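You operate a simulated robot arm through the tools that you are given. There is no shell and no other tool. Be economical: measure what you need, move in short steps, check, and stop when the job is done.

The job below is to be done with a simulated robot arm. You get a single attempt, and the scene is never put back.

## Task
Pump 2 doses of glue into the black cup.
Fine: stand the cup on the grey slide and leave it there; slide back out; white switch to CLOSED after pumping; no drips; pots, blocks and the other cup stay put.
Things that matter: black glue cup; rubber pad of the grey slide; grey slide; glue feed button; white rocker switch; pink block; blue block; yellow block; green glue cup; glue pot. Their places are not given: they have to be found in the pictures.

It is judged by the outcome, as a careful person would: the job done as asked, and still so three seconds after it is handed in. It fails if anything else is knocked over, pushed out of place, dropped, spilled or broken.

## Robot
A 7-joint arm with a two-finger parallel gripper, fixed in place. Base frame: the origin is at the foot of the arm, x ahead of it, y to its left, z up; the work surface is at about z = 0.88. Lengths are in m, angles in rad, forces in N, time in s.
With the tool pointing down near the work surface it reaches from about 0.24 to 0.68 m from the base axis. Its first joint turns from -1.152 to 1.152 rad. Payload 2.4 kg.
The tool frame sits at the grasp point between the pads (the TCP): z along the fingers, y along the line on which they close. The tips reach 0.03 m beyond it. Largest opening 0.094 m; finger width 0.028, thickness 0.01; the body of the gripper, 0.05 by 0.096 m, starts 0.055 m behind the TCP.
Orientation is told as [roll, pitch, yaw] about the base's x, y, z axes, in that order, counted from this pose: with the fingers straight down and closing along the base's y, the tool's x points along the base's -x, its y along +y and its z along -z.

## Interface
- The arm moves only by the tool servo_tool. Its argument "commands" is a list of rows, each a list of 6 numbers: the shift along the base's x, y, z in m, then the turn, a rotation vector about the base's x, y, z in rad. In form: [[dx, dy, dz, wx, wy, wz], ...]. A call has 1 to 12 rows; each row shifts and turns the commanded pose from where the row before left it. "fingers" is the opening, from 0 (shut) to 1 (fully open), set as the call begins (left out, the last holds). Each row takes 0.2 s and may step no farther than 0.05 m and 0.15 rad from the row before; otherwise, or with a gripper value out of range, the whole call is refused. A pose out of reach is approached as far as the arm can. The call stops where the force on the tool passes 40 N (or 10 N more than at its start, if that is more) or the arm is blocked; 0.2 s more then pass. Each finger travels about 0.153 m/s and halts on what it meets, pressing with about 28 N; the grip force reading is that of the motor and also rises with nothing between the fingers. The clock runs only during rows and for 0.2 s after the last one: add rows that do not move to give the fingers time. The reply holds the time, the measured pose of the TCP, the force on the tool along the base axes, the opening and the grip force, in the units named above and with some noise.
- Cameras (640 x 400 px; columns grow to the right, rows downward): "scene" is fixed at [0.0284, 0.4615, 1.4569]; the picture's right is [-0.84, -0.53, 0.00], its down [-0.23, 0.37, -0.90] and it looks along [0.48, -0.76, -0.43] (base axes); focal length 326 px, centre (320, 200). "wrist" rides on the gripper at [0.076, 0.014, -0.102] in the tool frame; the picture's right is [-0.18, 0.98, 0.00], its down [-0.75, -0.14, -0.64] and it looks along [-0.63, -0.12, 0.77] (tool axes); focal length 243 px, centre (320, 200).
- grab_frame(camera): a new picture of that camera. The clock stands still meanwhile.
- pixel_to_xyz(camera, pixels): for up to 12 pixels [column, row] of the newest picture of that camera ("zoom" is the newest enlarged one), the place [x, y, z] in the base frame of the surface seen there, good to about 0.003 m. The clock stands still meanwhile.
- enlarge(camera, box): a new picture of the part [left, top, right, bottom] of that camera's present view, enlarged. The clock stands still meanwhile.
- close_job(): hands the job in; it is judged then, once.

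Work in short steps. Measure before you move; look again where a grasp or a placing could have gone wrong, and mend it. You have 80 turns and 54 pictures in all, those below and enlarged ones among them. Open the gripper and draw the arm clear of the work before you hand the job in, unless the task says otherwise; then end with one line.

The tools are called after "Call:" by a JSON object that holds its "fn" and its "kwargs". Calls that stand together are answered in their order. servo_tool: Moves the arm, as the interface text tells. Its arguments: {"type":"object","properties":{"commands":{"type":"array","items":{"type":"array","items":{"type":"number"}}},"fingers":{"type":"number"}},"required":["commands"]} The other tools are called the same way: grab_frame (camera) takes a picture; pixel_to_xyz (camera, pixels) gives the place of the surface under pixels of a picture; enlarge (camera, box) takes an enlarged picture of a part of a camera's view; close_job () hands the job in.

At the start:

```text
time_s: 0.0
position: [0.2777, -0.2134, 1.2415]
orientation: [0.001, -0.001, 0.0]
force: [0.6, 0.2, -0.1]
width: 0.0939
gripper_force: 0.0
```

scene: 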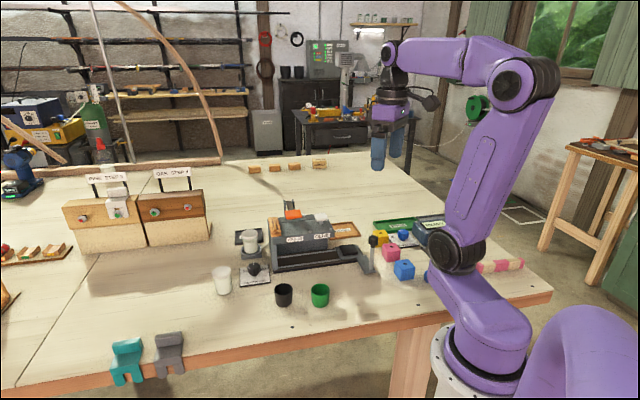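
wrist: 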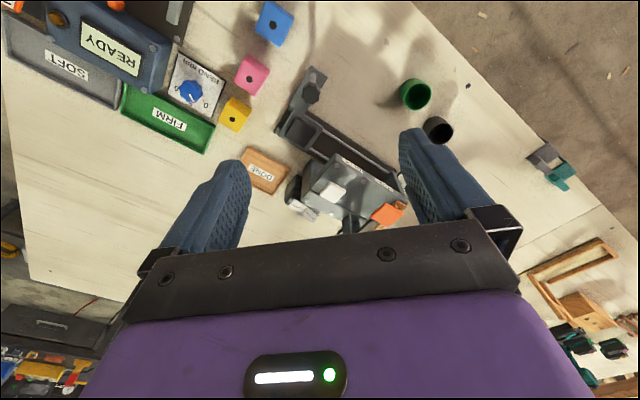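

The scene shows the glue station around (310,240), with the black cup at (284,294) and the green cup at (320,294). I'll enlarge the station from both cameras.

Call:
{"fn": "enlarge", "kwargs": {"camera": "scene", "box": [200, 180, 440, 330]}}

Call:
{"fn": "enlarge", "kwargs": {"camera": "wrist", "box": [230, 50, 470, 240]}}

```text
2.67 times, centred on (320, 255) of scene
```

zoom: 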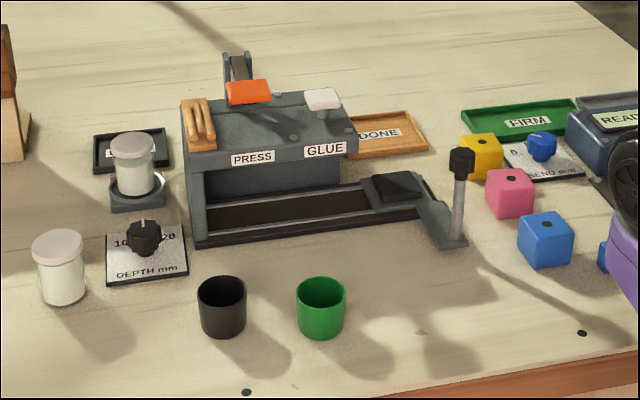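

```text
2.11 times, centred on (350, 145) of wrist
```

zoom: 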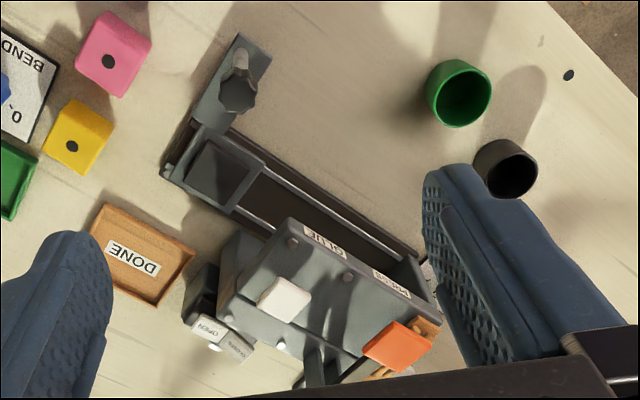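

The wrist zoom shows the slide pad (215,170), handle knob (238,90), white button (285,298), and rocker OPEN/CLOSED (205,328)/(238,347). I'll measure them all.

Call:
{"fn": "pixel_to_xyz", "kwargs": {"camera": "zoom", "pixels": [[215, 172], [238, 90], [243, 60], [285, 298], [398, 345], [205, 328], [238, 347], [505, 170], [490, 145], [538, 165], [225, 72], [320, 260]]}}

Call:
{"fn": "pixel_to_xyz", "kwargs": {"camera": "scene", "pixels": [[284, 304], [284, 287], [276, 287], [292, 287], [320, 287], [320, 304], [372, 238], [348, 250], [320, 217], [293, 214], [368, 268], [362, 245]]}}

Call:
{"fn": "enlarge", "kwargs": {"camera": "wrist", "box": [270, 150, 410, 240]}}

```text
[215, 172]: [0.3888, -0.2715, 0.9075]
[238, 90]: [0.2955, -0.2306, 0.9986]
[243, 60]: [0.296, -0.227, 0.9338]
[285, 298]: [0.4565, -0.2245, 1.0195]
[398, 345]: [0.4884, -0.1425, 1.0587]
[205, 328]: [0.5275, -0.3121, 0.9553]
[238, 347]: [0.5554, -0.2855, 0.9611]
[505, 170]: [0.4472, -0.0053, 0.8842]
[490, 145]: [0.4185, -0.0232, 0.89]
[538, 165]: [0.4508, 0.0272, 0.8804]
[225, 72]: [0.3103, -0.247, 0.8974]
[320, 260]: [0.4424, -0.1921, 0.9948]
```

```text
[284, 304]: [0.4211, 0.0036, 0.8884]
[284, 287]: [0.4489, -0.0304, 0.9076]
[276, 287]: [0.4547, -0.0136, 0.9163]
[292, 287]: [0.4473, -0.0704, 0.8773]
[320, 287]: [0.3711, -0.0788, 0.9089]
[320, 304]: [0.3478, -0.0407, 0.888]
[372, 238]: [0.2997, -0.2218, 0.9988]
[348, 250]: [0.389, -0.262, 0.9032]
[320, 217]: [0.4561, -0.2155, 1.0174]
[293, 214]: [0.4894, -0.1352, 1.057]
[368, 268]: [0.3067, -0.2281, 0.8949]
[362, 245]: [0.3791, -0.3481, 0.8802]
```

```text
4.44 times, centred on (340, 195) of wrist
```

zoom: 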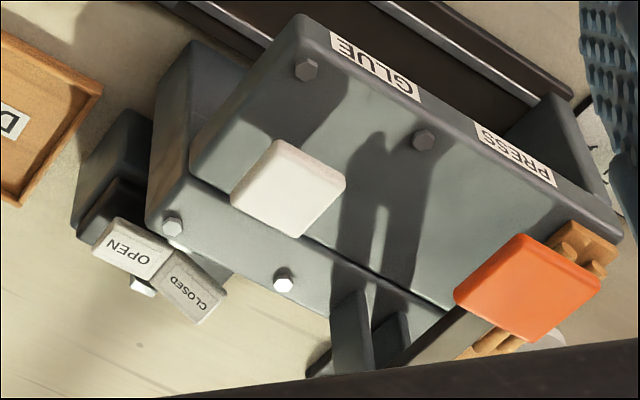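

The station's orientation isn't clear yet, so I'll measure the rail ends, the pad corners and the hood edge.

Call:
{"fn": "pixel_to_xyz", "kwargs": {"camera": "scene", "pixels": [[275, 270], [364, 260], [305, 261], [327, 255], [339, 248], [352, 245], [358, 253], [343, 257], [271, 236], [333, 236], [356, 260], [300, 268]]}}

Call:
{"fn": "pixel_to_xyz", "kwargs": {"camera": "zoom", "pixels": [[130, 248], [195, 285], [110, 200], [110, 150], [290, 185], [305, 70], [283, 282], [170, 225], [110, 230], [150, 262], [180, 265], [205, 305]]}}

```text
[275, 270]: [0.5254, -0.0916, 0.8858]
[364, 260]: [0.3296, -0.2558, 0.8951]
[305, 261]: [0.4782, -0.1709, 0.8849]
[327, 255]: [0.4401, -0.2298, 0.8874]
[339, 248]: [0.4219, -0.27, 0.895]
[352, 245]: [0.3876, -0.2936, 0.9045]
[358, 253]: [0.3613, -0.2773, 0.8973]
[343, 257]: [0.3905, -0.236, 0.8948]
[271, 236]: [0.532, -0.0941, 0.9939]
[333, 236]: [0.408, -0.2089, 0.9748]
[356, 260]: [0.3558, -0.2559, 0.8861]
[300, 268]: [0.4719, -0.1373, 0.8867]
```

```text
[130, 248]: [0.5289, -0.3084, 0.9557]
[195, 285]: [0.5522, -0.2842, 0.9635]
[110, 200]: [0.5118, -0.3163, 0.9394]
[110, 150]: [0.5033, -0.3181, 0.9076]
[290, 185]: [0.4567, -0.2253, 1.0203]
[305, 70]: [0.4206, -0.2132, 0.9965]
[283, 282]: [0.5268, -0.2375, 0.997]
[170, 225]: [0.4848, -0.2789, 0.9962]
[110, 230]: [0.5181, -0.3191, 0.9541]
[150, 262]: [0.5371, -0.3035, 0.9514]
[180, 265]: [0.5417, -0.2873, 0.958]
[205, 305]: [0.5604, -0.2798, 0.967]
```

Rail direction is about u=(0.766,0.643), with the front normal n=(-0.643,0.766). I'll turn the wrist to look into the slot under the hood from the front.

Call:
{"fn": "servo_tool", "kwargs": {"commands": [[0.012, 0.021, -0.02, 0, 0, -0.145], [0.012, 0.021, -0.02, 0, 0, -0.145], [0.012, 0.021, -0.025, 0, 0, -0.145], [0.012, 0.021, -0.025, 0, 0, -0.145], [0.012, 0.021, -0.03, 0, 0, -0.145], [0.01, 0.018, -0.03, 0, 0, -0.145], [0, 0, 0, -0.115, -0.0965, 0], [0, 0, 0, -0.115, -0.0965, 0], [0, 0, 0, -0.115, -0.0965, 0]]}}

Call:
{"fn": "grab_frame", "kwargs": {"camera": "wrist"}}

```text
time_s: 2.0
position: [0.3478, -0.0885, 1.0914]
orientation: [0.001, -0.451, -0.87]
force: [0.2, -0.2, -0.6]
width: 0.0939
gripper_force: 0.1
```

```text
48 pictures are left
```

wrist: 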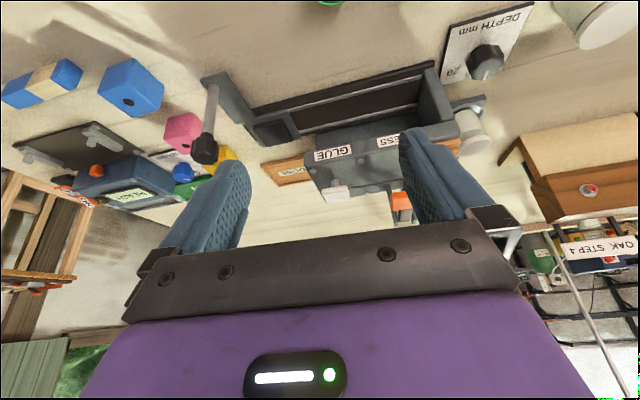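

The slot is in view around (345,115). I'll enlarge it.

Call:
{"fn": "enlarge", "kwargs": {"camera": "wrist", "box": [190, 50, 470, 225]}}

```text
2.29 times, centred on (330, 138) of wrist
```

zoom: 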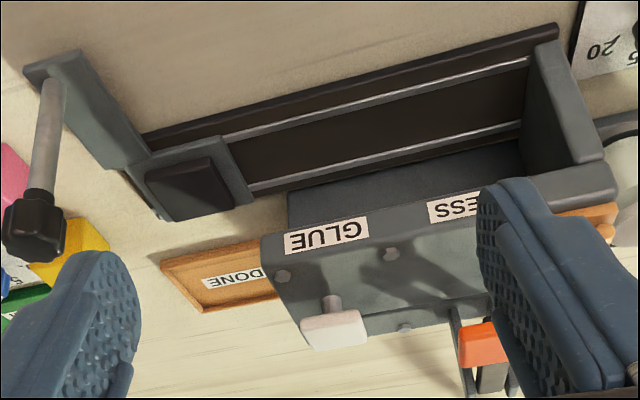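

I'll measure the carriage, pad, wall and label in this zoom, then tilt lower to look for the nozzle.

Call:
{"fn": "pixel_to_xyz", "kwargs": {"camera": "zoom", "pixels": [[148, 180], [208, 160], [229, 205], [175, 217], [190, 190], [246, 195], [226, 142], [522, 150], [330, 235], [335, 330], [262, 238], [50, 90]]}}

Call:
{"fn": "servo_tool", "kwargs": {"commands": [[0, 0, -0.02, -0.115, -0.0965, 0], [-0.005, 0.006, -0.02, -0.115, -0.0965, 0], [-0.005, 0.006, -0.02, -0.115, -0.0965, 0], [-0.005, 0.006, -0.02, 0, 0, 0], [0, 0, -0.01, 0, 0, 0]]}}

Call:
{"fn": "grab_frame", "kwargs": {"camera": "wrist"}}

```text
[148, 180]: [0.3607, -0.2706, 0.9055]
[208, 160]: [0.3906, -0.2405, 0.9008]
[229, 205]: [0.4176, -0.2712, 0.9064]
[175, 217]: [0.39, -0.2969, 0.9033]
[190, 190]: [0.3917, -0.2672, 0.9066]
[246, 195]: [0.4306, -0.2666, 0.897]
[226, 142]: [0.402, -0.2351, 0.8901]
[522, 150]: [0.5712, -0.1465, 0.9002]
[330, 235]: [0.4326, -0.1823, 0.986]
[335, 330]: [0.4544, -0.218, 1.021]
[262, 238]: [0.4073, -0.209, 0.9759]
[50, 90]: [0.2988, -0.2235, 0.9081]
```

```text
time_s: 3.2
position: [0.3516, -0.0846, 1.0116]
orientation: [0.0, -0.902, -0.871]
force: [0.0, 0.8, -0.9]
width: 0.094
gripper_force: 0.0
out of reach, approached as far as the arm can: row 2, 3, 4
```

```text
46 pictures are left
```

wrist: 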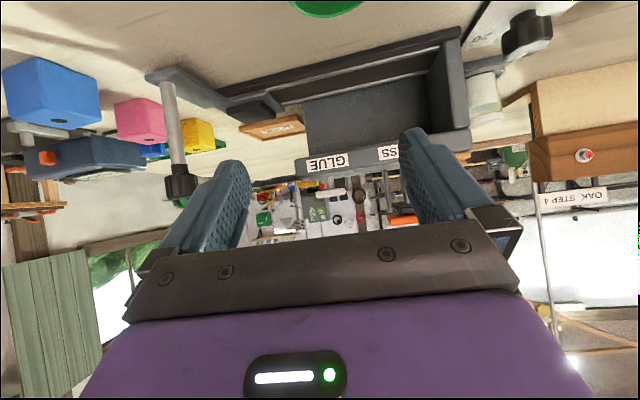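

Pad centre is about (0.390,-0.269,0.905) with the rail at about 43°. I'll enlarge the slot to find the nozzle.

Call:
{"fn": "enlarge", "kwargs": {"camera": "wrist", "box": [210, 20, 490, 195]}}

```text
2.29 times, centred on (350, 108) of wrist
```

zoom: 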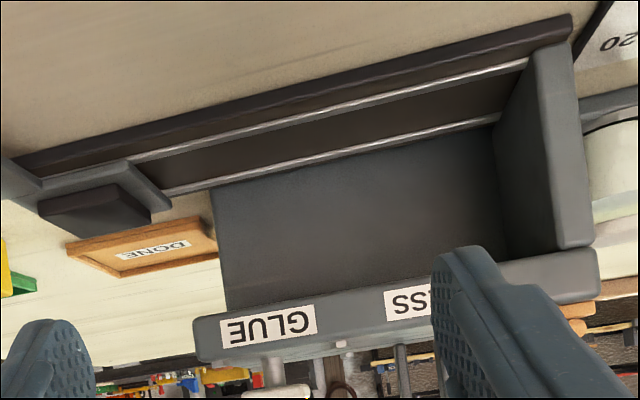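

The nozzle is still hidden and the green cup stops me going lower here. I'll fetch the black cup first: rise, level the tool and turn to yaw +0.75 so the fingers close across the rail.

Call:
{"fn": "servo_tool", "kwargs": {"commands": [[0, 0, 0.04, 0, 0, 0], [0, 0, 0.04, 0.115, 0.0965, 0], [0, 0, 0.03, 0.115, 0.0965, 0], [0, 0, 0, 0.115, 0.0965, 0], [0, 0, 0, 0.115, 0.0965, 0], [0, 0, 0, 0.115, 0.0965, 0], [0, 0, 0, 0.115, 0.0965, 0], [0, 0, 0, 0, 0, 0.147], [0, 0, 0, 0, 0, 0.147], [0, 0, 0, 0, 0, 0.147], [0, 0, 0, 0, 0, 0.147]]}}

Call:
{"fn": "servo_tool", "kwargs": {"commands": [[0, 0, 0, 0, 0, 0.147], [0, 0, 0, 0, 0, 0.147], [0, 0, 0, 0, 0, 0.147], [0, 0, 0, 0, 0, 0.147], [0, 0, 0, 0, 0, 0.147], [0, 0, 0, 0, 0, 0.147], [0, 0, 0, 0, 0, 0.147], [0, 0, 0, 0, 0, 0]]}}

Call:
{"fn": "grab_frame", "kwargs": {"camera": "wrist"}}

```text
time_s: 5.6
position: [0.3486, -0.0883, 1.115]
orientation: [0.0, 0.0, -0.28]
force: [0.1, 0.1, -0.1]
width: 0.094
gripper_force: 0.1
out of reach, approached as far as the arm can: row 3
```

```text
time_s: 7.4
position: [0.3493, -0.0887, 1.1148]
orientation: [-0.001, 0.001, 0.749]
force: [-0.9, -0.1, 0.0]
width: 0.0938
gripper_force: 0.0
```

```text
44 pictures are left
```

wrist: 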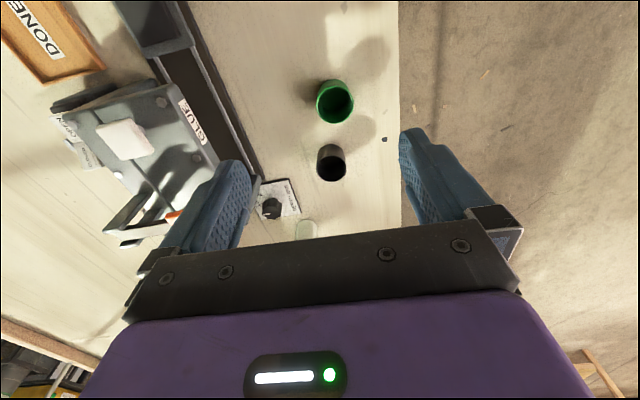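

The black cup sits at (331,162) and the green cup at (335,101). I'll enlarge them to measure the rims.

Call:
{"fn": "enlarge", "kwargs": {"camera": "wrist", "box": [285, 70, 385, 190]}}

```text
3.33 times, centred on (335, 130) of wrist
```

zoom: 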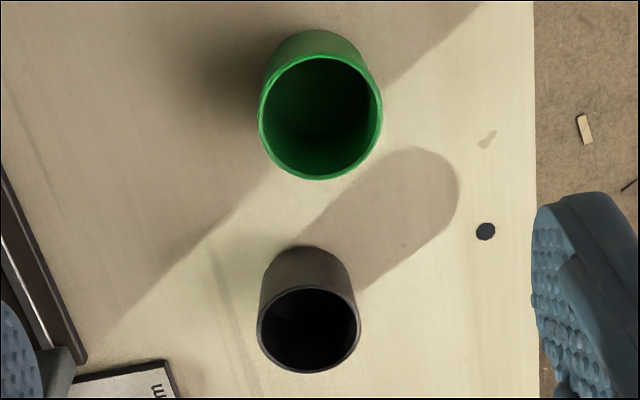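

Call:
{"fn": "pixel_to_xyz", "kwargs": {"camera": "zoom", "pixels": [[259, 330], [359, 330], [308, 372], [310, 287], [310, 265], [308, 340], [259, 115], [380, 112], [318, 178], [320, 55], [310, 248]]}}

```text
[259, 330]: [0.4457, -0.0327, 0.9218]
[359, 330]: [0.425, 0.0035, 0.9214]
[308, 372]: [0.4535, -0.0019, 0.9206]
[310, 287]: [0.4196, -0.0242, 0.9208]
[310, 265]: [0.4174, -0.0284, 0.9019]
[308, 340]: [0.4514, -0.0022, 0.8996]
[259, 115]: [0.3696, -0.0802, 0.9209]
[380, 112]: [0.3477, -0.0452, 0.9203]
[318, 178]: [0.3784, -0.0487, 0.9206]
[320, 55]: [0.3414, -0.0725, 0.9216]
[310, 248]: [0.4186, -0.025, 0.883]
```

Black cup centre is about (0.436,-0.0135) with its rim at z 0.921 and a diameter of 0.041. I'll move above it and descend partway.

Call:
{"fn": "servo_tool", "kwargs": {"commands": [[0.043, 0.0375, 0, 0, 0, 0], [0.0437, 0.0377, 0, 0, 0, 0], [0, 0, -0.05, 0, 0, 0], [0, 0, -0.05, 0, 0, 0], [0, 0, -0.03, 0, 0, 0], [0, 0, 0, 0, 0, 0]], "fingers": 1}}

Call:
{"fn": "grab_frame", "kwargs": {"camera": "wrist"}}

Call:
{"fn": "enlarge", "kwargs": {"camera": "scene", "box": [220, 190, 380, 310]}}

```text
refused: row 1 steps farther than a row can; nothing moved
```

```text
42 pictures are left
```

wrist: 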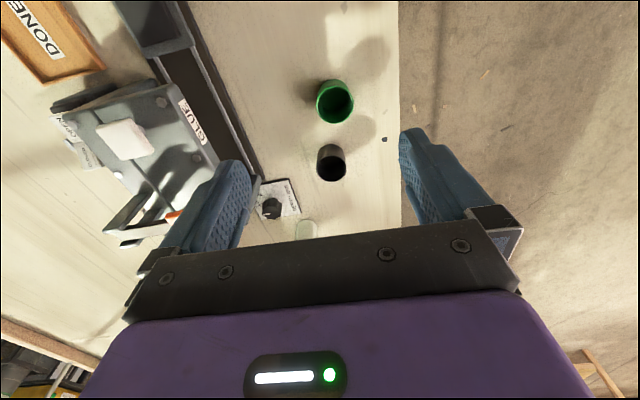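

```text
3.33 times, centred on (300, 250) of scene
```

zoom: 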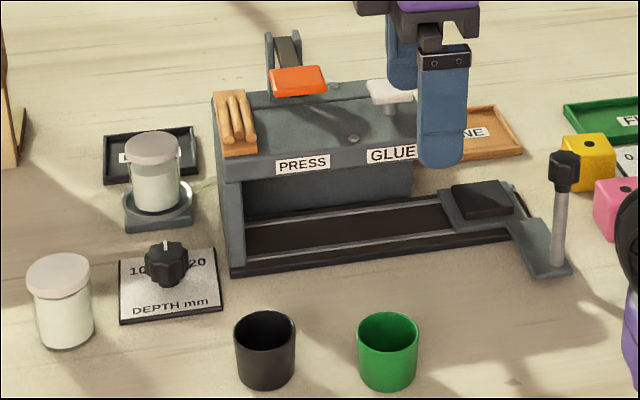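

The move was refused because a row exceeded 0.05 m. I'll send it again with smaller rows.

Call:
{"fn": "servo_tool", "kwargs": {"commands": [[0.029, 0.025, 0, 0, 0, 0], [0.029, 0.025, 0, 0, 0, 0], [0.0287, 0.0252, 0, 0, 0, 0], [0, 0, -0.05, 0, 0, 0], [0, 0, -0.05, 0, 0, 0], [0, 0, -0.03, 0, 0, 0], [0, 0, 0, 0, 0, 0]], "fingers": 1}}

Call:
{"fn": "grab_frame", "kwargs": {"camera": "wrist"}}

```text
time_s: 9.0
position: [0.4344, -0.0122, 0.9846]
orientation: [0.001, -0.001, 0.747]
force: [0.2, 0.3, -0.2]
width: 0.0941
gripper_force: 0.1
```

```text
40 pictures are left
```

wrist: 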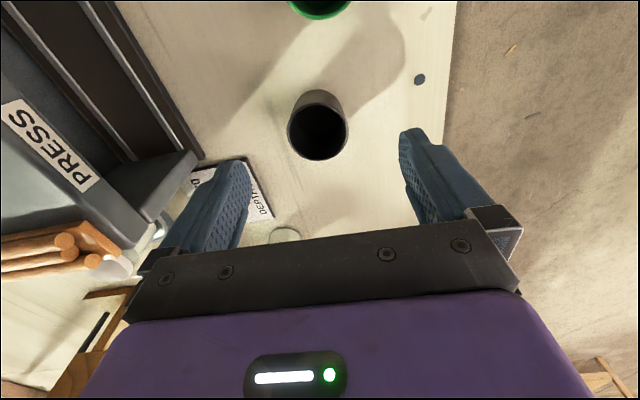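

The cup is centred between the fingers. The dial by the left finger has to be cleared, so I'll measure it and the finger.

Call:
{"fn": "pixel_to_xyz", "kwargs": {"camera": "wrist", "pixels": [[215, 195], [318, 160], [318, 98], [290, 130], [347, 130], [255, 200]]}}

Call:
{"fn": "grab_frame", "kwargs": {"camera": "scene"}}

Call:
{"fn": "pixel_to_xyz", "kwargs": {"camera": "scene", "pixels": [[253, 268], [258, 270], [247, 270], [223, 280]]}}

```text
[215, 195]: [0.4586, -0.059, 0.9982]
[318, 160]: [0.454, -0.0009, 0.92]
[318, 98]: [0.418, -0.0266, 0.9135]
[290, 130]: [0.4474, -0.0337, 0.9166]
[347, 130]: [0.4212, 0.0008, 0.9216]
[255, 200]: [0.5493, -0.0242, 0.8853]
```

```text
39 pictures are left
```

scene: 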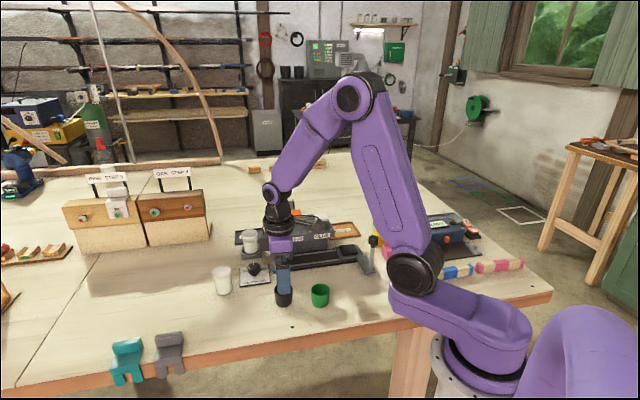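

```text
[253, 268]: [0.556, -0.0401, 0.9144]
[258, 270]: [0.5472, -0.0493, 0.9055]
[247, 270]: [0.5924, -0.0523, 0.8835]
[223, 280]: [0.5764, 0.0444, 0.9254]
```

The dial is near x=0.55, well clear of the fingers. I'll descend and grip the cup.

Call:
{"fn": "servo_tool", "kwargs": {"commands": [[0.001, -0.001, -0.03, 0, 0, 0], [0, 0, -0.03, 0, 0, 0], [0, 0, 0, 0, 0, 0]]}}

Call:
{"fn": "servo_tool", "kwargs": {"commands": [[0, 0, 0, 0, 0, 0], [0, 0, 0, 0, 0, 0], [0, 0, 0, 0, 0, 0]], "fingers": 0.25}}

```text
time_s: 9.8
position: [0.4375, -0.0139, 0.9249]
orientation: [-0.001, -0.002, 0.747]
force: [0.4, 0.4, 0.9]
width: 0.094
gripper_force: 0.0
```

```text
time_s: 10.6
position: [0.4369, -0.0144, 0.9242]
orientation: [0.0, 0.002, 0.749]
force: [-0.6, -0.5, 0.6]
width: 0.0434
gripper_force: 28.3
```

Gripped at width 0.043. I'll lift and carry the cup over the pad at (0.390,-0.2695).

Call:
{"fn": "servo_tool", "kwargs": {"commands": [[0, 0, 0.04, 0, 0, 0], [0, 0, 0.05, 0, 0, 0], [0, 0, 0.05, 0, 0, 0], [0, 0, 0.05, 0, 0, 0], [-0.0078, -0.0425, 0, 0, 0, 0], [-0.0078, -0.0425, 0, 0, 0, 0], [-0.0078, -0.0425, 0, 0, 0, 0], [-0.0078, -0.0425, 0, 0, 0, 0], [-0.0078, -0.0425, 0, 0, 0, 0], [-0.008, -0.0428, 0, 0, 0, 0], [0, 0, 0, 0, 0, 0]]}}

Call:
{"fn": "grab_frame", "kwargs": {"camera": "wrist"}}

Call:
{"fn": "enlarge", "kwargs": {"camera": "scene", "box": [240, 170, 440, 310]}}

```text
time_s: 13.0
position: [0.3893, -0.269, 1.1159]
orientation: [-0.001, 0.0, 0.746]
force: [0.1, 0.7, -0.4]
width: 0.0436
gripper_force: 28.2
```

```text
38 pictures are left
```

wrist: 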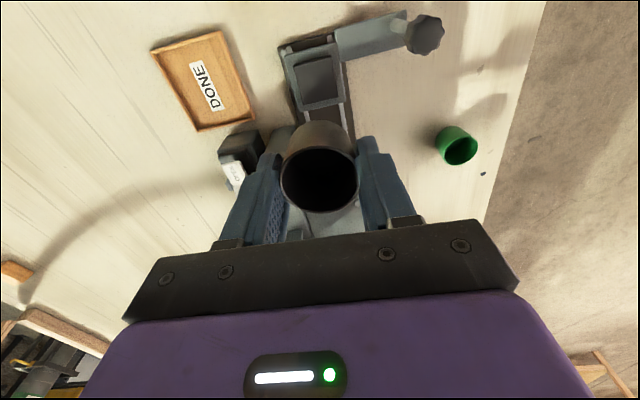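

```text
2.86 times, centred on (340, 240) of scene
```

zoom: 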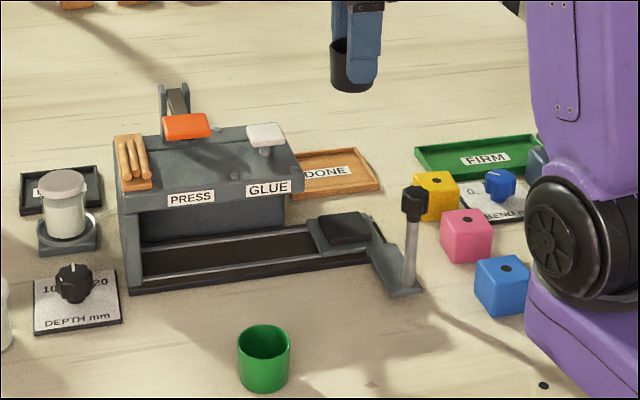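

Both views look clear, with the pad visible around (318,82). I'll re-measure the pad corners before lowering.

Call:
{"fn": "pixel_to_xyz", "kwargs": {"camera": "wrist", "pixels": [[295, 66], [331, 58], [340, 95], [303, 104], [318, 80], [425, 35]]}}

Call:
{"fn": "servo_tool", "kwargs": {"commands": [[0.0005, -0.0005, -0.05, 0, 0, 0], [0, 0, -0.05, 0, 0, 0], [0, 0, -0.03, 0, 0, 0], [0, 0, 0, 0, 0, 0]]}}

Call:
{"fn": "grab_frame", "kwargs": {"camera": "wrist"}}

Call:
{"fn": "enlarge", "kwargs": {"camera": "scene", "box": [280, 190, 420, 290]}}

```text
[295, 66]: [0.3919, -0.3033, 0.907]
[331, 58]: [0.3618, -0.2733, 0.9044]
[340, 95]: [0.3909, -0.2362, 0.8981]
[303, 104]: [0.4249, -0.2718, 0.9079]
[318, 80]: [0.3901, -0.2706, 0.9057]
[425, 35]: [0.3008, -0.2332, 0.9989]
```

```text
time_s: 14.0
position: [0.3889, -0.2693, 0.9852]
orientation: [0.002, -0.001, 0.747]
force: [-0.4, -0.4, -0.3]
width: 0.0437
gripper_force: 28.3
```

```text
36 pictures are left
```

wrist: 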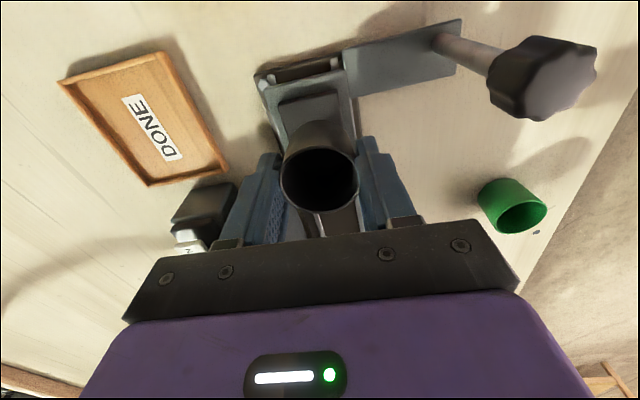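

```text
4.00 times, centred on (350, 240) of scene
```

zoom: 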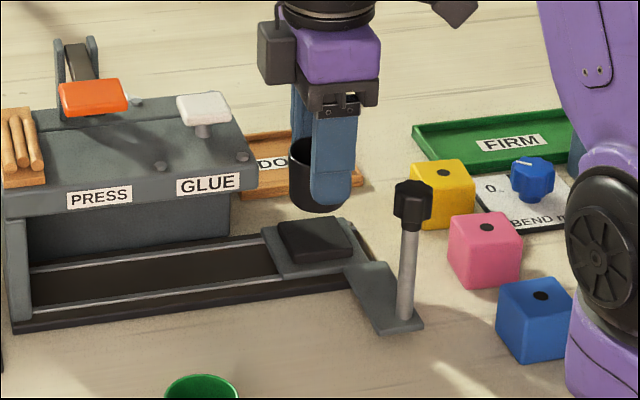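

The cup is over the pad, which centres near (0.391,-0.270). I'll lower gently until contact, expected at TCP z of about 0.95.

Call:
{"fn": "servo_tool", "kwargs": {"commands": [[0.0015, -0.001, -0.015, 0, 0, 0], [0, 0, -0.012, 0, 0, 0], [0, 0, -0.004, 0, 0, 0], [0, 0, -0.003, 0, 0, 0], [0, 0, 0, 0, 0, 0]]}}

```text
time_s: 15.2
position: [0.3917, -0.2698, 0.951]
orientation: [0.0, -0.001, 0.747]
force: [-1.2, 0.3, 2.9]
width: 0.0435
gripper_force: 28.2
```

A 2.9 N upward force suggests contact. I'll lower another 1 mm and look.

Call:
{"fn": "servo_tool", "kwargs": {"commands": [[0, 0, -0.001, 0, 0, 0], [0, 0, 0, 0, 0, 0]]}}

Call:
{"fn": "enlarge", "kwargs": {"camera": "scene", "box": [310, 215, 390, 275]}}

```text
time_s: 15.8
position: [0.3924, -0.2695, 0.9501]
orientation: [-0.003, 0.0, 0.746]
force: [-2.1, 2.1, 18.7]
width: 0.0435
gripper_force: 27.8
```

```text
6.67 times, centred on (350, 245) of scene
```

zoom: 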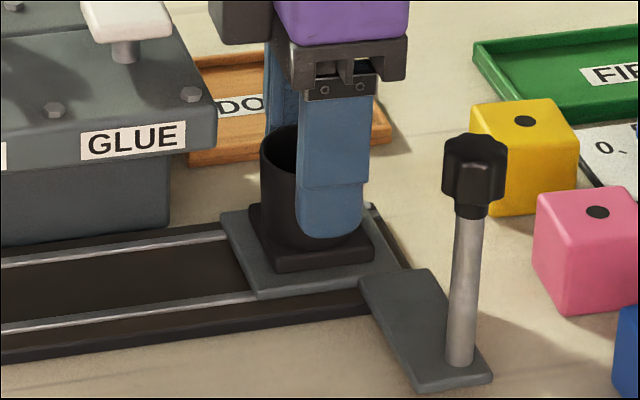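

The cup is firmly seated on the pad. I'll open to about 0.07 and rise straight up.

Call:
{"fn": "servo_tool", "kwargs": {"commands": [[0, 0, 0.0005, 0, 0, 0], [0, 0, 0, 0, 0, 0], [0, 0, 0.03, 0, 0, 0], [0, 0, 0.05, 0, 0, 0], [0, 0, 0.05, 0, 0, 0], [0, 0, 0, 0, 0, 0]], "fingers": 0.8}}

Call:
{"fn": "grab_frame", "kwargs": {"camera": "wrist"}}

```text
time_s: 17.2
position: [0.3929, -0.2704, 1.0809]
orientation: [0.001, 0.0, 0.747]
force: [-0.3, -0.1, 0.2]
width: 0.0752
gripper_force: 0.0
```

```text
33 pictures are left
```

wrist: 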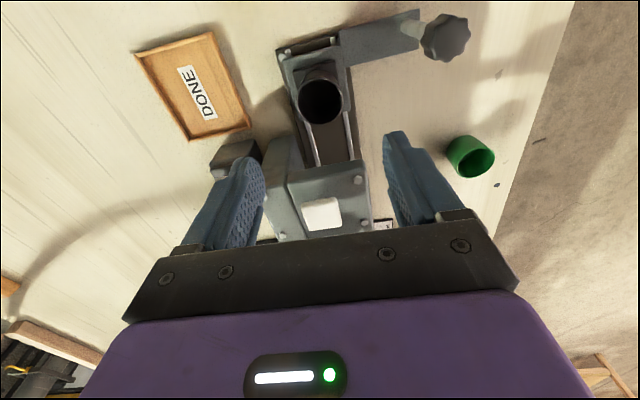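

The cup stands on the pad. Now I'll move above the handle knob, about (0.298,-0.229), and turn to yaw -0.82 so the fingers close along the rail.

Call:
{"fn": "servo_tool", "kwargs": {"commands": [[-0.024, 0.01, 0.03, 0, 0, -0.143], [-0.024, 0.01, 0, 0, 0, -0.143], [-0.024, 0.01, 0, 0, 0, -0.143], [-0.024, 0.011, 0, 0, 0, -0.143], [0, 0, 0, 0, 0, -0.143], [0, 0, 0, 0, 0, -0.143], [0, 0, 0, 0, 0, -0.143], [0, 0, 0, 0, 0, -0.143], [0, 0, 0, 0, 0, -0.143], [0, 0, 0, 0, 0, -0.143], [0, 0, 0, 0, 0, -0.14], [0, 0, 0, 0, 0, 0]]}}

Call:
{"fn": "grab_frame", "kwargs": {"camera": "wrist"}}

```text
time_s: 19.8
position: [0.2961, -0.2291, 1.1105]
orientation: [0.001, 0.0, -0.827]
force: [0.5, -0.9, -0.2]
width: 0.0752
gripper_force: 0.1
```

```text
32 pictures are left
```

wrist: 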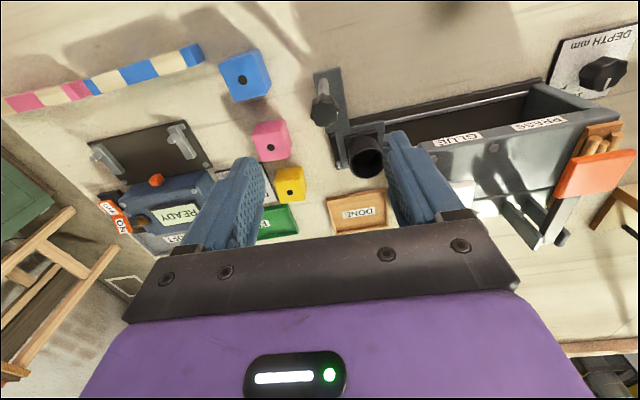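

The knob is at (323,110), centred between the fingers. I'll measure it.

Call:
{"fn": "pixel_to_xyz", "kwargs": {"camera": "wrist", "pixels": [[323, 112], [313, 110], [333, 108], [323, 122], [323, 85], [367, 160], [465, 138], [540, 125]]}}

```text
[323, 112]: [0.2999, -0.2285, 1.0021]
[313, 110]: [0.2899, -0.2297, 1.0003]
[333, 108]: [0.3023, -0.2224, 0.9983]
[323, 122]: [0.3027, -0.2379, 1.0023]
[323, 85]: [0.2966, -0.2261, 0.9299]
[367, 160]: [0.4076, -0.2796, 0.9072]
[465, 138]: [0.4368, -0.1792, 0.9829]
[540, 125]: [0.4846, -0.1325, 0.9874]
```

The knob centre matches the TCP. I'll descend to z 0.985 and grip the knob.

Call:
{"fn": "servo_tool", "kwargs": {"commands": [[0.001, -0.001, -0.05, 0, 0, 0], [0, 0, -0.05, 0, 0, 0], [0, 0, -0.027, 0, 0, 0], [0, 0, 0, 0, 0, 0]]}}

Call:
{"fn": "servo_tool", "kwargs": {"commands": [[0, 0, 0, 0, 0, 0], [0, 0, 0, 0, 0, 0], [0, 0, 0, 0, 0, 0]], "fingers": 0.1}}

Call:
{"fn": "grab_frame", "kwargs": {"camera": "wrist"}}

```text
time_s: 20.8
position: [0.298, -0.2299, 0.9813]
orientation: [0.0, 0.0, -0.824]
force: [0.1, 0.3, -0.5]
width: 0.0752
gripper_force: 0.0
```

```text
time_s: 21.6
position: [0.2992, -0.2284, 0.9811]
orientation: [0.001, 0.0, -0.821]
force: [12.7, 10.8, -7.5]
width: 0.0243
gripper_force: 45.3
```

```text
31 pictures are left
```

wrist: 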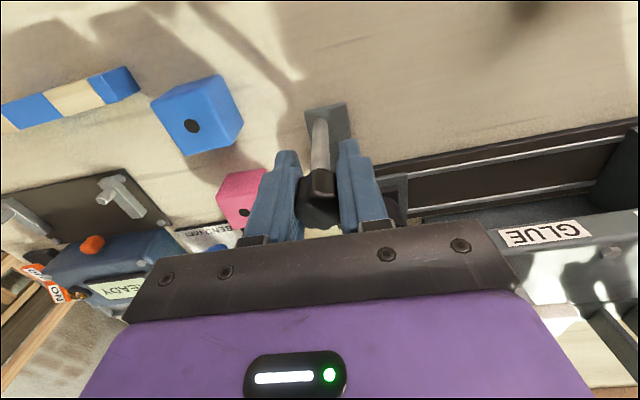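

The knob is held at width 0.024. I'll push the slide in along u=(0.725,0.689) in small steps.

Call:
{"fn": "servo_tool", "kwargs": {"commands": [[0.0036, 0.0034, 0, 0, 0, 0], [0.0072, 0.0069, 0, 0, 0, 0], [0.0087, 0.0083, 0, 0, 0, 0], [0.0087, 0.0083, 0, 0, 0, 0], [0.0087, 0.0083, 0, 0, 0, 0], [0.0072, 0.0069, 0, 0, 0, 0], [0.0036, 0.0034, 0, 0, 0, 0], [0, 0, 0, 0, 0, 0]]}}

Call:
{"fn": "grab_frame", "kwargs": {"camera": "wrist"}}

Call:
{"fn": "enlarge", "kwargs": {"camera": "scene", "box": [250, 190, 390, 290]}}

```text
time_s: 23.4
position: [0.3432, -0.1855, 0.9826]
orientation: [-0.001, 0.004, -0.821]
force: [-8.0, 6.2, -13.4]
width: 0.0242
gripper_force: 45.3
```

```text
30 pictures are left
```

wrist: 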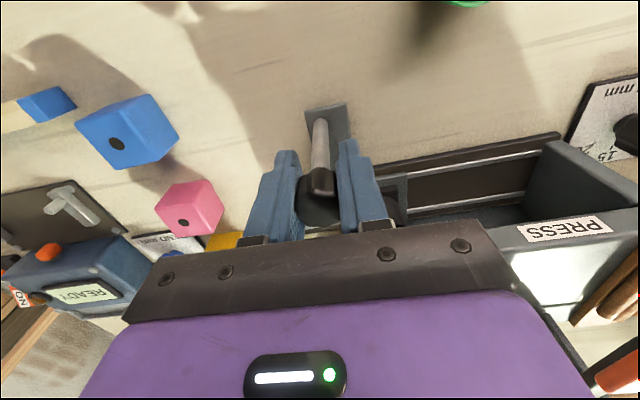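

```text
4.00 times, centred on (320, 240) of scene
```

zoom: 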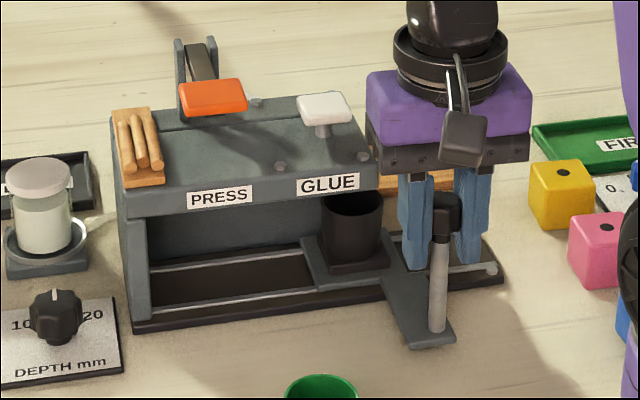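

The slide moves freely, with the cup upright and entering the hood. A side force suggests the rail is nearer 45°, so I'll continue along (0.707,0.707).

Call:
{"fn": "servo_tool", "kwargs": {"commands": [[0.0027, 0.0033, 0, 0, 0, 0], [0.0057, 0.0063, 0, 0, 0, 0], [0.006, 0.0062, 0, 0, 0, 0], [0.003, 0.0032, 0, 0, 0, 0], [0, 0, 0, 0, 0, 0]]}}

Call:
{"fn": "enlarge", "kwargs": {"camera": "scene", "box": [250, 190, 390, 290]}}

```text
time_s: 24.6
position: [0.3624, -0.1668, 0.9826]
orientation: [0.0, -0.001, -0.822]
force: [2.5, -0.7, -32.6]
width: 0.0243
gripper_force: 44.9
```

```text
4.00 times, centred on (320, 240) of scene
```

zoom: 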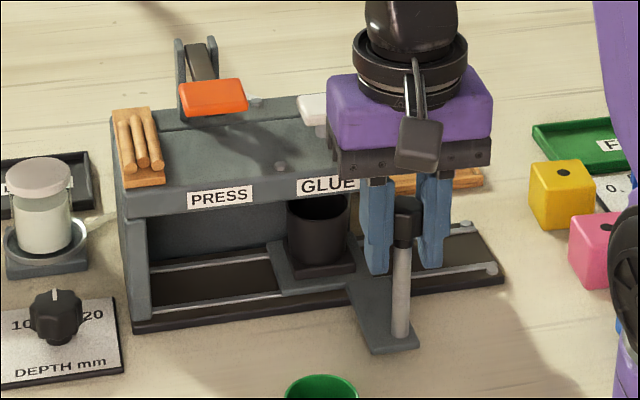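

The z force is -32 N because the handle is pulling the tool down, so I'll lower 1.5 mm to relieve it.

Call:
{"fn": "servo_tool", "kwargs": {"commands": [[0, 0, -0.001, 0, 0, 0], [0, 0, -0.0005, 0, 0, 0]]}}

```text
time_s: 25.2
position: [0.3617, -0.1651, 0.983]
orientation: [0.002, -0.003, -0.822]
force: [-4.3, 5.8, 21.9]
width: 0.0241
gripper_force: 44.9
```

The force has flipped to +22 N, so I'll set it back 0.6 mm and keep pushing gently to find the end stop.

Call:
{"fn": "servo_tool", "kwargs": {"commands": [[0, 0, 0.0006, 0, 0, 0], [0.0035, 0.0035, 0, 0, 0, 0], [0.0035, 0.0035, 0, 0, 0, 0], [0.0035, 0.0035, 0, 0, 0, 0], [0, 0, 0, 0, 0, 0]]}}

```text
time_s: 26.4
position: [0.3723, -0.155, 0.9824]
orientation: [0.001, -0.002, -0.822]
force: [-1.6, 0.7, 4.2]
width: 0.0244
gripper_force: 45.7
```

Call:
{"fn": "servo_tool", "kwargs": {"commands": [[0.0035, 0.0035, 0, 0, 0, 0], [0.005, 0.005, 0, 0, 0, 0], [0.005, 0.005, 0, 0, 0, 0], [0.0035, 0.0035, 0, 0, 0, 0], [0, 0, 0, 0, 0, 0]]}}

Call:
{"fn": "enlarge", "kwargs": {"camera": "scene", "box": [250, 190, 390, 290]}}

```text
time_s: 27.6
position: [0.3893, -0.1389, 0.9826]
orientation: [0.001, -0.003, -0.822]
force: [3.0, -1.7, 33.5]
width: 0.0244
gripper_force: 44.8
```

```text
4.00 times, centred on (320, 240) of scene
```

zoom: 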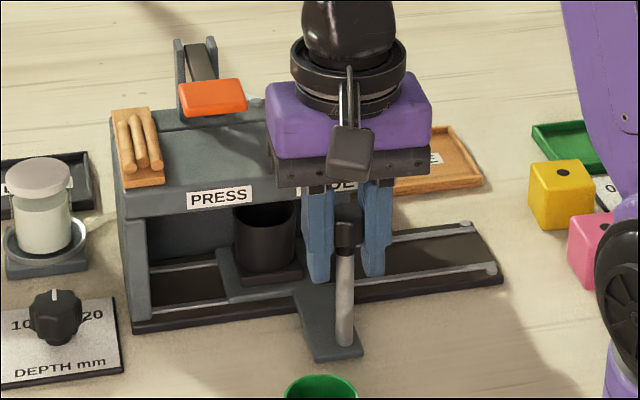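

The z preload is back at +33 N, so I'll release the knob, rise, and move to the vacant spot near (0.42,0.0) to tilt and look under the hood for the nozzle.

Call:
{"fn": "servo_tool", "kwargs": {"commands": [[0, 0, 0.0006, 0, 0, 0], [0, 0, 0, 0, 0, 0], [0, 0, 0.04, 0, 0, 0], [0, 0, 0.05, 0, 0, 0], [0.007, 0.034, 0, -0.113, -0.0985, 0], [0.007, 0.034, 0, -0.113, -0.0985, 0], [0.007, 0.034, 0, -0.113, -0.0985, 0], [0.007, 0.034, 0, -0.113, -0.0985, 0], [0, 0, -0.03, -0.113, -0.0985, 0], [0, 0, -0.035, 0, 0, 0], [0, 0, -0.03, 0, 0, 0], [0, 0, 0, 0, 0, 0]], "fingers": 0.6}}

Call:
{"fn": "grab_frame", "kwargs": {"camera": "wrist"}}

```text
time_s: 30.2
position: [0.4165, -0.0034, 0.9787]
orientation: [-0.03, -0.749, -0.811]
force: [1.2, 1.2, -0.4]
width: 0.0562
gripper_force: 0.1
```

```text
26 pictures are left
```

wrist: 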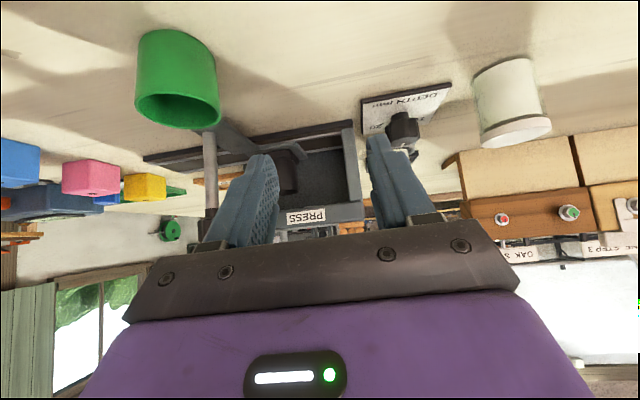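

The left finger hides the cup, so I'll open fully, shift slightly and tilt a little more.

Call:
{"fn": "servo_tool", "kwargs": {"commands": [[0.004, 0.004, 0, -0.075, -0.066, 0], [0.004, 0.004, -0.005, 0, 0, 0], [0, 0, 0, 0, 0, 0]], "fingers": 1}}

Call:
{"fn": "enlarge", "kwargs": {"camera": "wrist", "box": [190, 90, 400, 250]}}

```text
time_s: 31.0
position: [0.4251, 0.0053, 0.9726]
orientation: [-0.034, -0.849, -0.807]
force: [0.4, -0.8, -0.2]
width: 0.0941
gripper_force: 0.0
```

```text
2.50 times, centred on (295, 170) of wrist
```

zoom: 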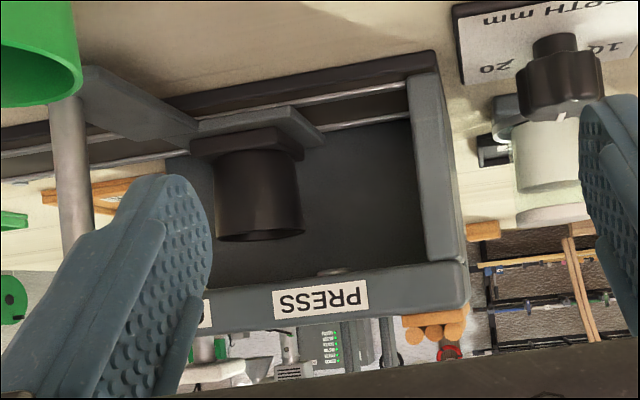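

Something metallic peeks under the hood at (335,270), to the left-wall side of the cup. I'll lower a bit more to see it.

Call:
{"fn": "servo_tool", "kwargs": {"commands": [[0, 0, -0.01, 0, 0, 0], [0, 0, -0.012, 0, 0, 0], [0, 0, 0, 0, 0, 0]]}}

Call:
{"fn": "enlarge", "kwargs": {"camera": "wrist", "box": [190, 90, 400, 250]}}

```text
time_s: 31.8
position: [0.4254, 0.0069, 0.9515]
orientation: [-0.034, -0.847, -0.806]
force: [-0.1, 0.3, 0.7]
width: 0.094
gripper_force: 0.1
```

```text
2.50 times, centred on (295, 170) of wrist
```

zoom: 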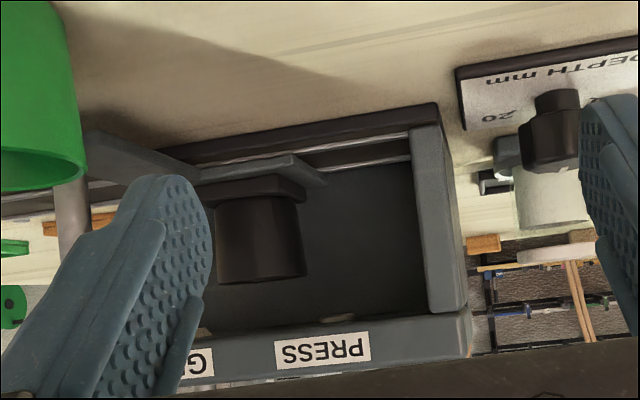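

Two things show under the hood: a brass tip at (201,331) on the GLUE side and a disc at (335,319) under PRESS. I'll measure both, plus the cup.

Call:
{"fn": "pixel_to_xyz", "kwargs": {"camera": "zoom", "pixels": [[200, 331], [205, 330], [335, 319], [345, 317], [260, 282], [216, 230], [303, 230], [320, 352], [205, 362]]}}

Call:
{"fn": "servo_tool", "kwargs": {"commands": [[0, 0, 0, 0, 0, 0.08], [0, 0, -0.006, 0, 0, 0.08], [0, 0, 0, 0, 0, 0]]}}

Call:
{"fn": "enlarge", "kwargs": {"camera": "wrist", "box": [130, 90, 400, 250]}}

```text
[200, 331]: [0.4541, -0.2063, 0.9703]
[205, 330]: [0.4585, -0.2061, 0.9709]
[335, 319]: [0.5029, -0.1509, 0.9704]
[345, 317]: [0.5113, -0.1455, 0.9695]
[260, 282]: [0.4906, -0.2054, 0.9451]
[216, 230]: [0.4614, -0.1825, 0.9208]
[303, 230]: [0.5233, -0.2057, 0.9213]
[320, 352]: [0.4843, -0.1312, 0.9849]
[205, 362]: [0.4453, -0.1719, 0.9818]
```

```text
time_s: 32.6
position: [0.4264, 0.0067, 0.9439]
orientation: [-0.034, -0.849, -0.645]
force: [-0.2, 0.3, 0.2]
width: 0.0941
gripper_force: 0.0
```

```text
2.37 times, centred on (265, 170) of wrist
```

zoom: 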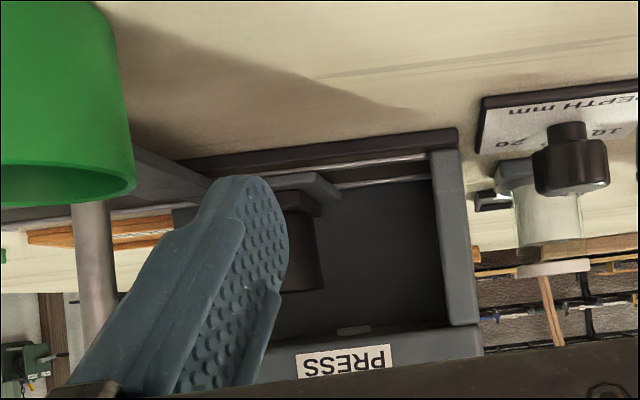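

The brass nozzle tip is at about (0.456,-0.206,0.970), or u≈0.088 from the pad's out position. The press ram is at u≈0.168. I'll yaw the other way, slightly higher, for an unobstructed look at the nozzle.

Call:
{"fn": "servo_tool", "kwargs": {"commands": [[0, 0, 0.008, 0, 0, 0], [0.004, 0.004, 0, 0, 0, -0.15], [0.004, 0.004, 0, 0, 0, -0.15], [0, 0, 0, 0, 0, -0.1], [0, 0, 0, 0, 0, 0]]}}

Call:
{"fn": "enlarge", "kwargs": {"camera": "wrist", "box": [190, 90, 400, 250]}}

```text
time_s: 33.8
position: [0.4334, 0.0126, 0.9531]
orientation: [-0.035, -0.848, -1.046]
force: [0.9, 0.4, 0.2]
width: 0.0939
gripper_force: 0.1
```

```text
2.50 times, centred on (295, 170) of wrist
```

zoom: 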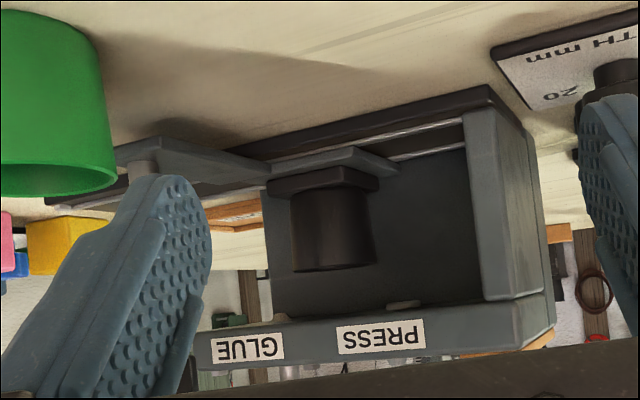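

Something shows at about (283,317). I'll query a grid around it.

Call:
{"fn": "pixel_to_xyz", "kwargs": {"camera": "zoom", "pixels": [[276, 316], [281, 316], [286, 316], [292, 318], [272, 318], [405, 305], [392, 306], [418, 303], [335, 268], [292, 265], [375, 260], [335, 225]]}}

Call:
{"fn": "enlarge", "kwargs": {"camera": "wrist", "box": [260, 190, 340, 240]}}

```text
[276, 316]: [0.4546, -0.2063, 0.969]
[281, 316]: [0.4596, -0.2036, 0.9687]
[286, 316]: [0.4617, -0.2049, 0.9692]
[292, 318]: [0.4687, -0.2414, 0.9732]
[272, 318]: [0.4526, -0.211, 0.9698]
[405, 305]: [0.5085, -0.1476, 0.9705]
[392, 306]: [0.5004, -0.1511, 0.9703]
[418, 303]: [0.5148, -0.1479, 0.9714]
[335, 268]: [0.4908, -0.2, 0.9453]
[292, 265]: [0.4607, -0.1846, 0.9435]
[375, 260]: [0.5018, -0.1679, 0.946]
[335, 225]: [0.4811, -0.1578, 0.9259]
```

```text
8.00 times, centred on (300, 215) of wrist
```

zoom: 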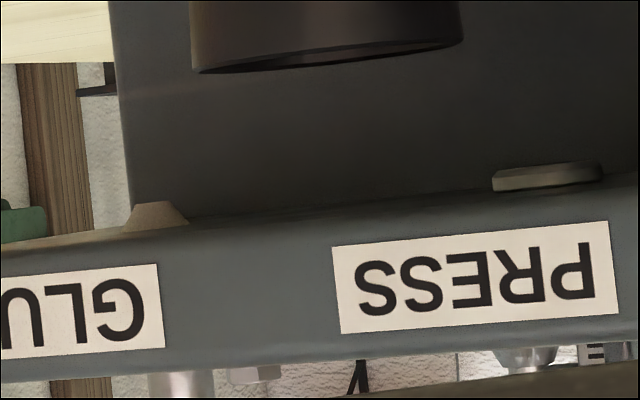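

The nozzle is a tapered cone centred near (0.460,-0.209), so the cup needs a slide travel of about 0.091. That puts the handle at about (0.364,-0.164), and it is now at (0.389,-0.139). I'll rise, level and return above the handle.

Call:
{"fn": "servo_tool", "kwargs": {"commands": [[0, 0, 0.05, 0, 0, 0], [0, 0, 0.05, 0, 0, 0], [0, 0, 0.05, 0, 0, 0], [0, 0, 0, 0.1222, 0.0709, 0], [0, 0, 0, 0.1222, 0.0709, 0], [0, 0, 0, 0.1222, 0.0709, 0], [0, 0, 0, 0.1222, 0.0709, 0], [0, 0, 0, 0.1222, 0.0709, 0], [0, 0, 0, 0.1222, 0.0709, 0], [0, 0, 0, 0.0176, -0.0303, 0], [0, 0, 0, 0, 0, 0.13], [0, 0, 0, 0, 0, 0.13]]}}

Call:
{"fn": "servo_tool", "kwargs": {"commands": [[-0.011, -0.038, 0, 0, 0, 0], [-0.011, -0.038, 0, 0, 0, 0], [-0.011, -0.038, 0, 0, 0, 0], [-0.012, -0.0375, 0, 0, 0, 0], [0, 0, 0, 0, 0, 0]], "fingers": 0.75}}

Call:
{"fn": "grab_frame", "kwargs": {"camera": "wrist"}}

```text
time_s: 36.4
position: [0.4327, 0.0126, 1.1042]
orientation: [0.001, -0.001, -0.782]
force: [-0.1, -0.5, -0.5]
width: 0.0938
gripper_force: 0.1
```

```text
time_s: 37.6
position: [0.3865, -0.1413, 1.1032]
orientation: [-0.003, 0.001, -0.788]
force: [-0.3, 0.5, 0.6]
width: 0.0704
gripper_force: 0.1
```

```text
20 pictures are left
```

wrist: 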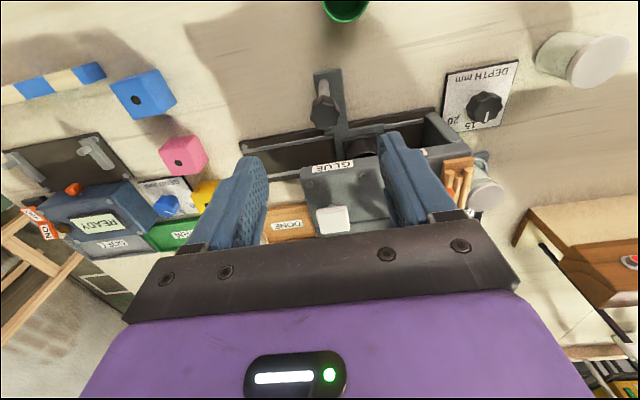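

The knob is again centred at (323,112). I'll descend and grip it.

Call:
{"fn": "servo_tool", "kwargs": {"commands": [[0.002, 0.0015, -0.05, 0, 0, 0], [0, 0, -0.05, 0, 0, 0], [0, 0, -0.0205, 0, 0, 0], [0, 0, 0, 0, 0, 0]]}}

Call:
{"fn": "servo_tool", "kwargs": {"commands": [[0, 0, 0, 0, 0, 0], [0, 0, 0, 0, 0, 0], [0, 0, 0, 0, 0, 0]], "fingers": 0.1}}

```text
time_s: 38.6
position: [0.3903, -0.1384, 0.9812]
orientation: [-0.002, 0.0, -0.787]
force: [0.6, -1.3, -0.5]
width: 0.0706
gripper_force: 0.0
```

```text
time_s: 39.4
position: [0.3896, -0.138, 0.9821]
orientation: [-0.002, 0.0, -0.787]
force: [1.1, -0.5, -7.2]
width: 0.0243
gripper_force: 45.2
```

Gripped. I'll pull back about 0.0366 along the rail so the cup sits under the nozzle.

Call:
{"fn": "servo_tool", "kwargs": {"commands": [[-0.0035, -0.0035, 0, 0, 0, 0], [-0.006, -0.006, 0, 0, 0, 0], [-0.007, -0.007, 0, 0, 0, 0], [-0.006, -0.006, 0, 0, 0, 0], [-0.0034, -0.0034, 0, 0, 0, 0], [0, 0, 0, 0, 0, 0]]}}

Call:
{"fn": "enlarge", "kwargs": {"camera": "scene", "box": [250, 190, 390, 290]}}

```text
time_s: 40.8
position: [0.363, -0.1627, 0.9804]
orientation: [-0.003, 0.001, -0.788]
force: [-2.3, 1.4, -22.1]
width: 0.0241
gripper_force: 44.9
```

```text
4.00 times, centred on (320, 240) of scene
```

zoom: 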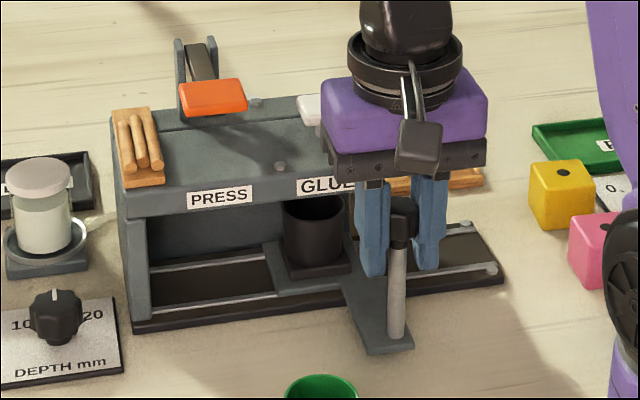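

I'll check the cup's actual centre from this zoom.

Call:
{"fn": "pixel_to_xyz", "kwargs": {"camera": "zoom", "pixels": [[288, 225], [342, 225], [313, 225], [313, 245], [300, 235], [328, 235]]}}

```text
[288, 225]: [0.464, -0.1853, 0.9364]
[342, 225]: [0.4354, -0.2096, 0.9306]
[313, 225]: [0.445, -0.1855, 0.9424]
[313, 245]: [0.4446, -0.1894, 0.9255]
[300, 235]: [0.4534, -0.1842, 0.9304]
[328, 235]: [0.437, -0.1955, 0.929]
```

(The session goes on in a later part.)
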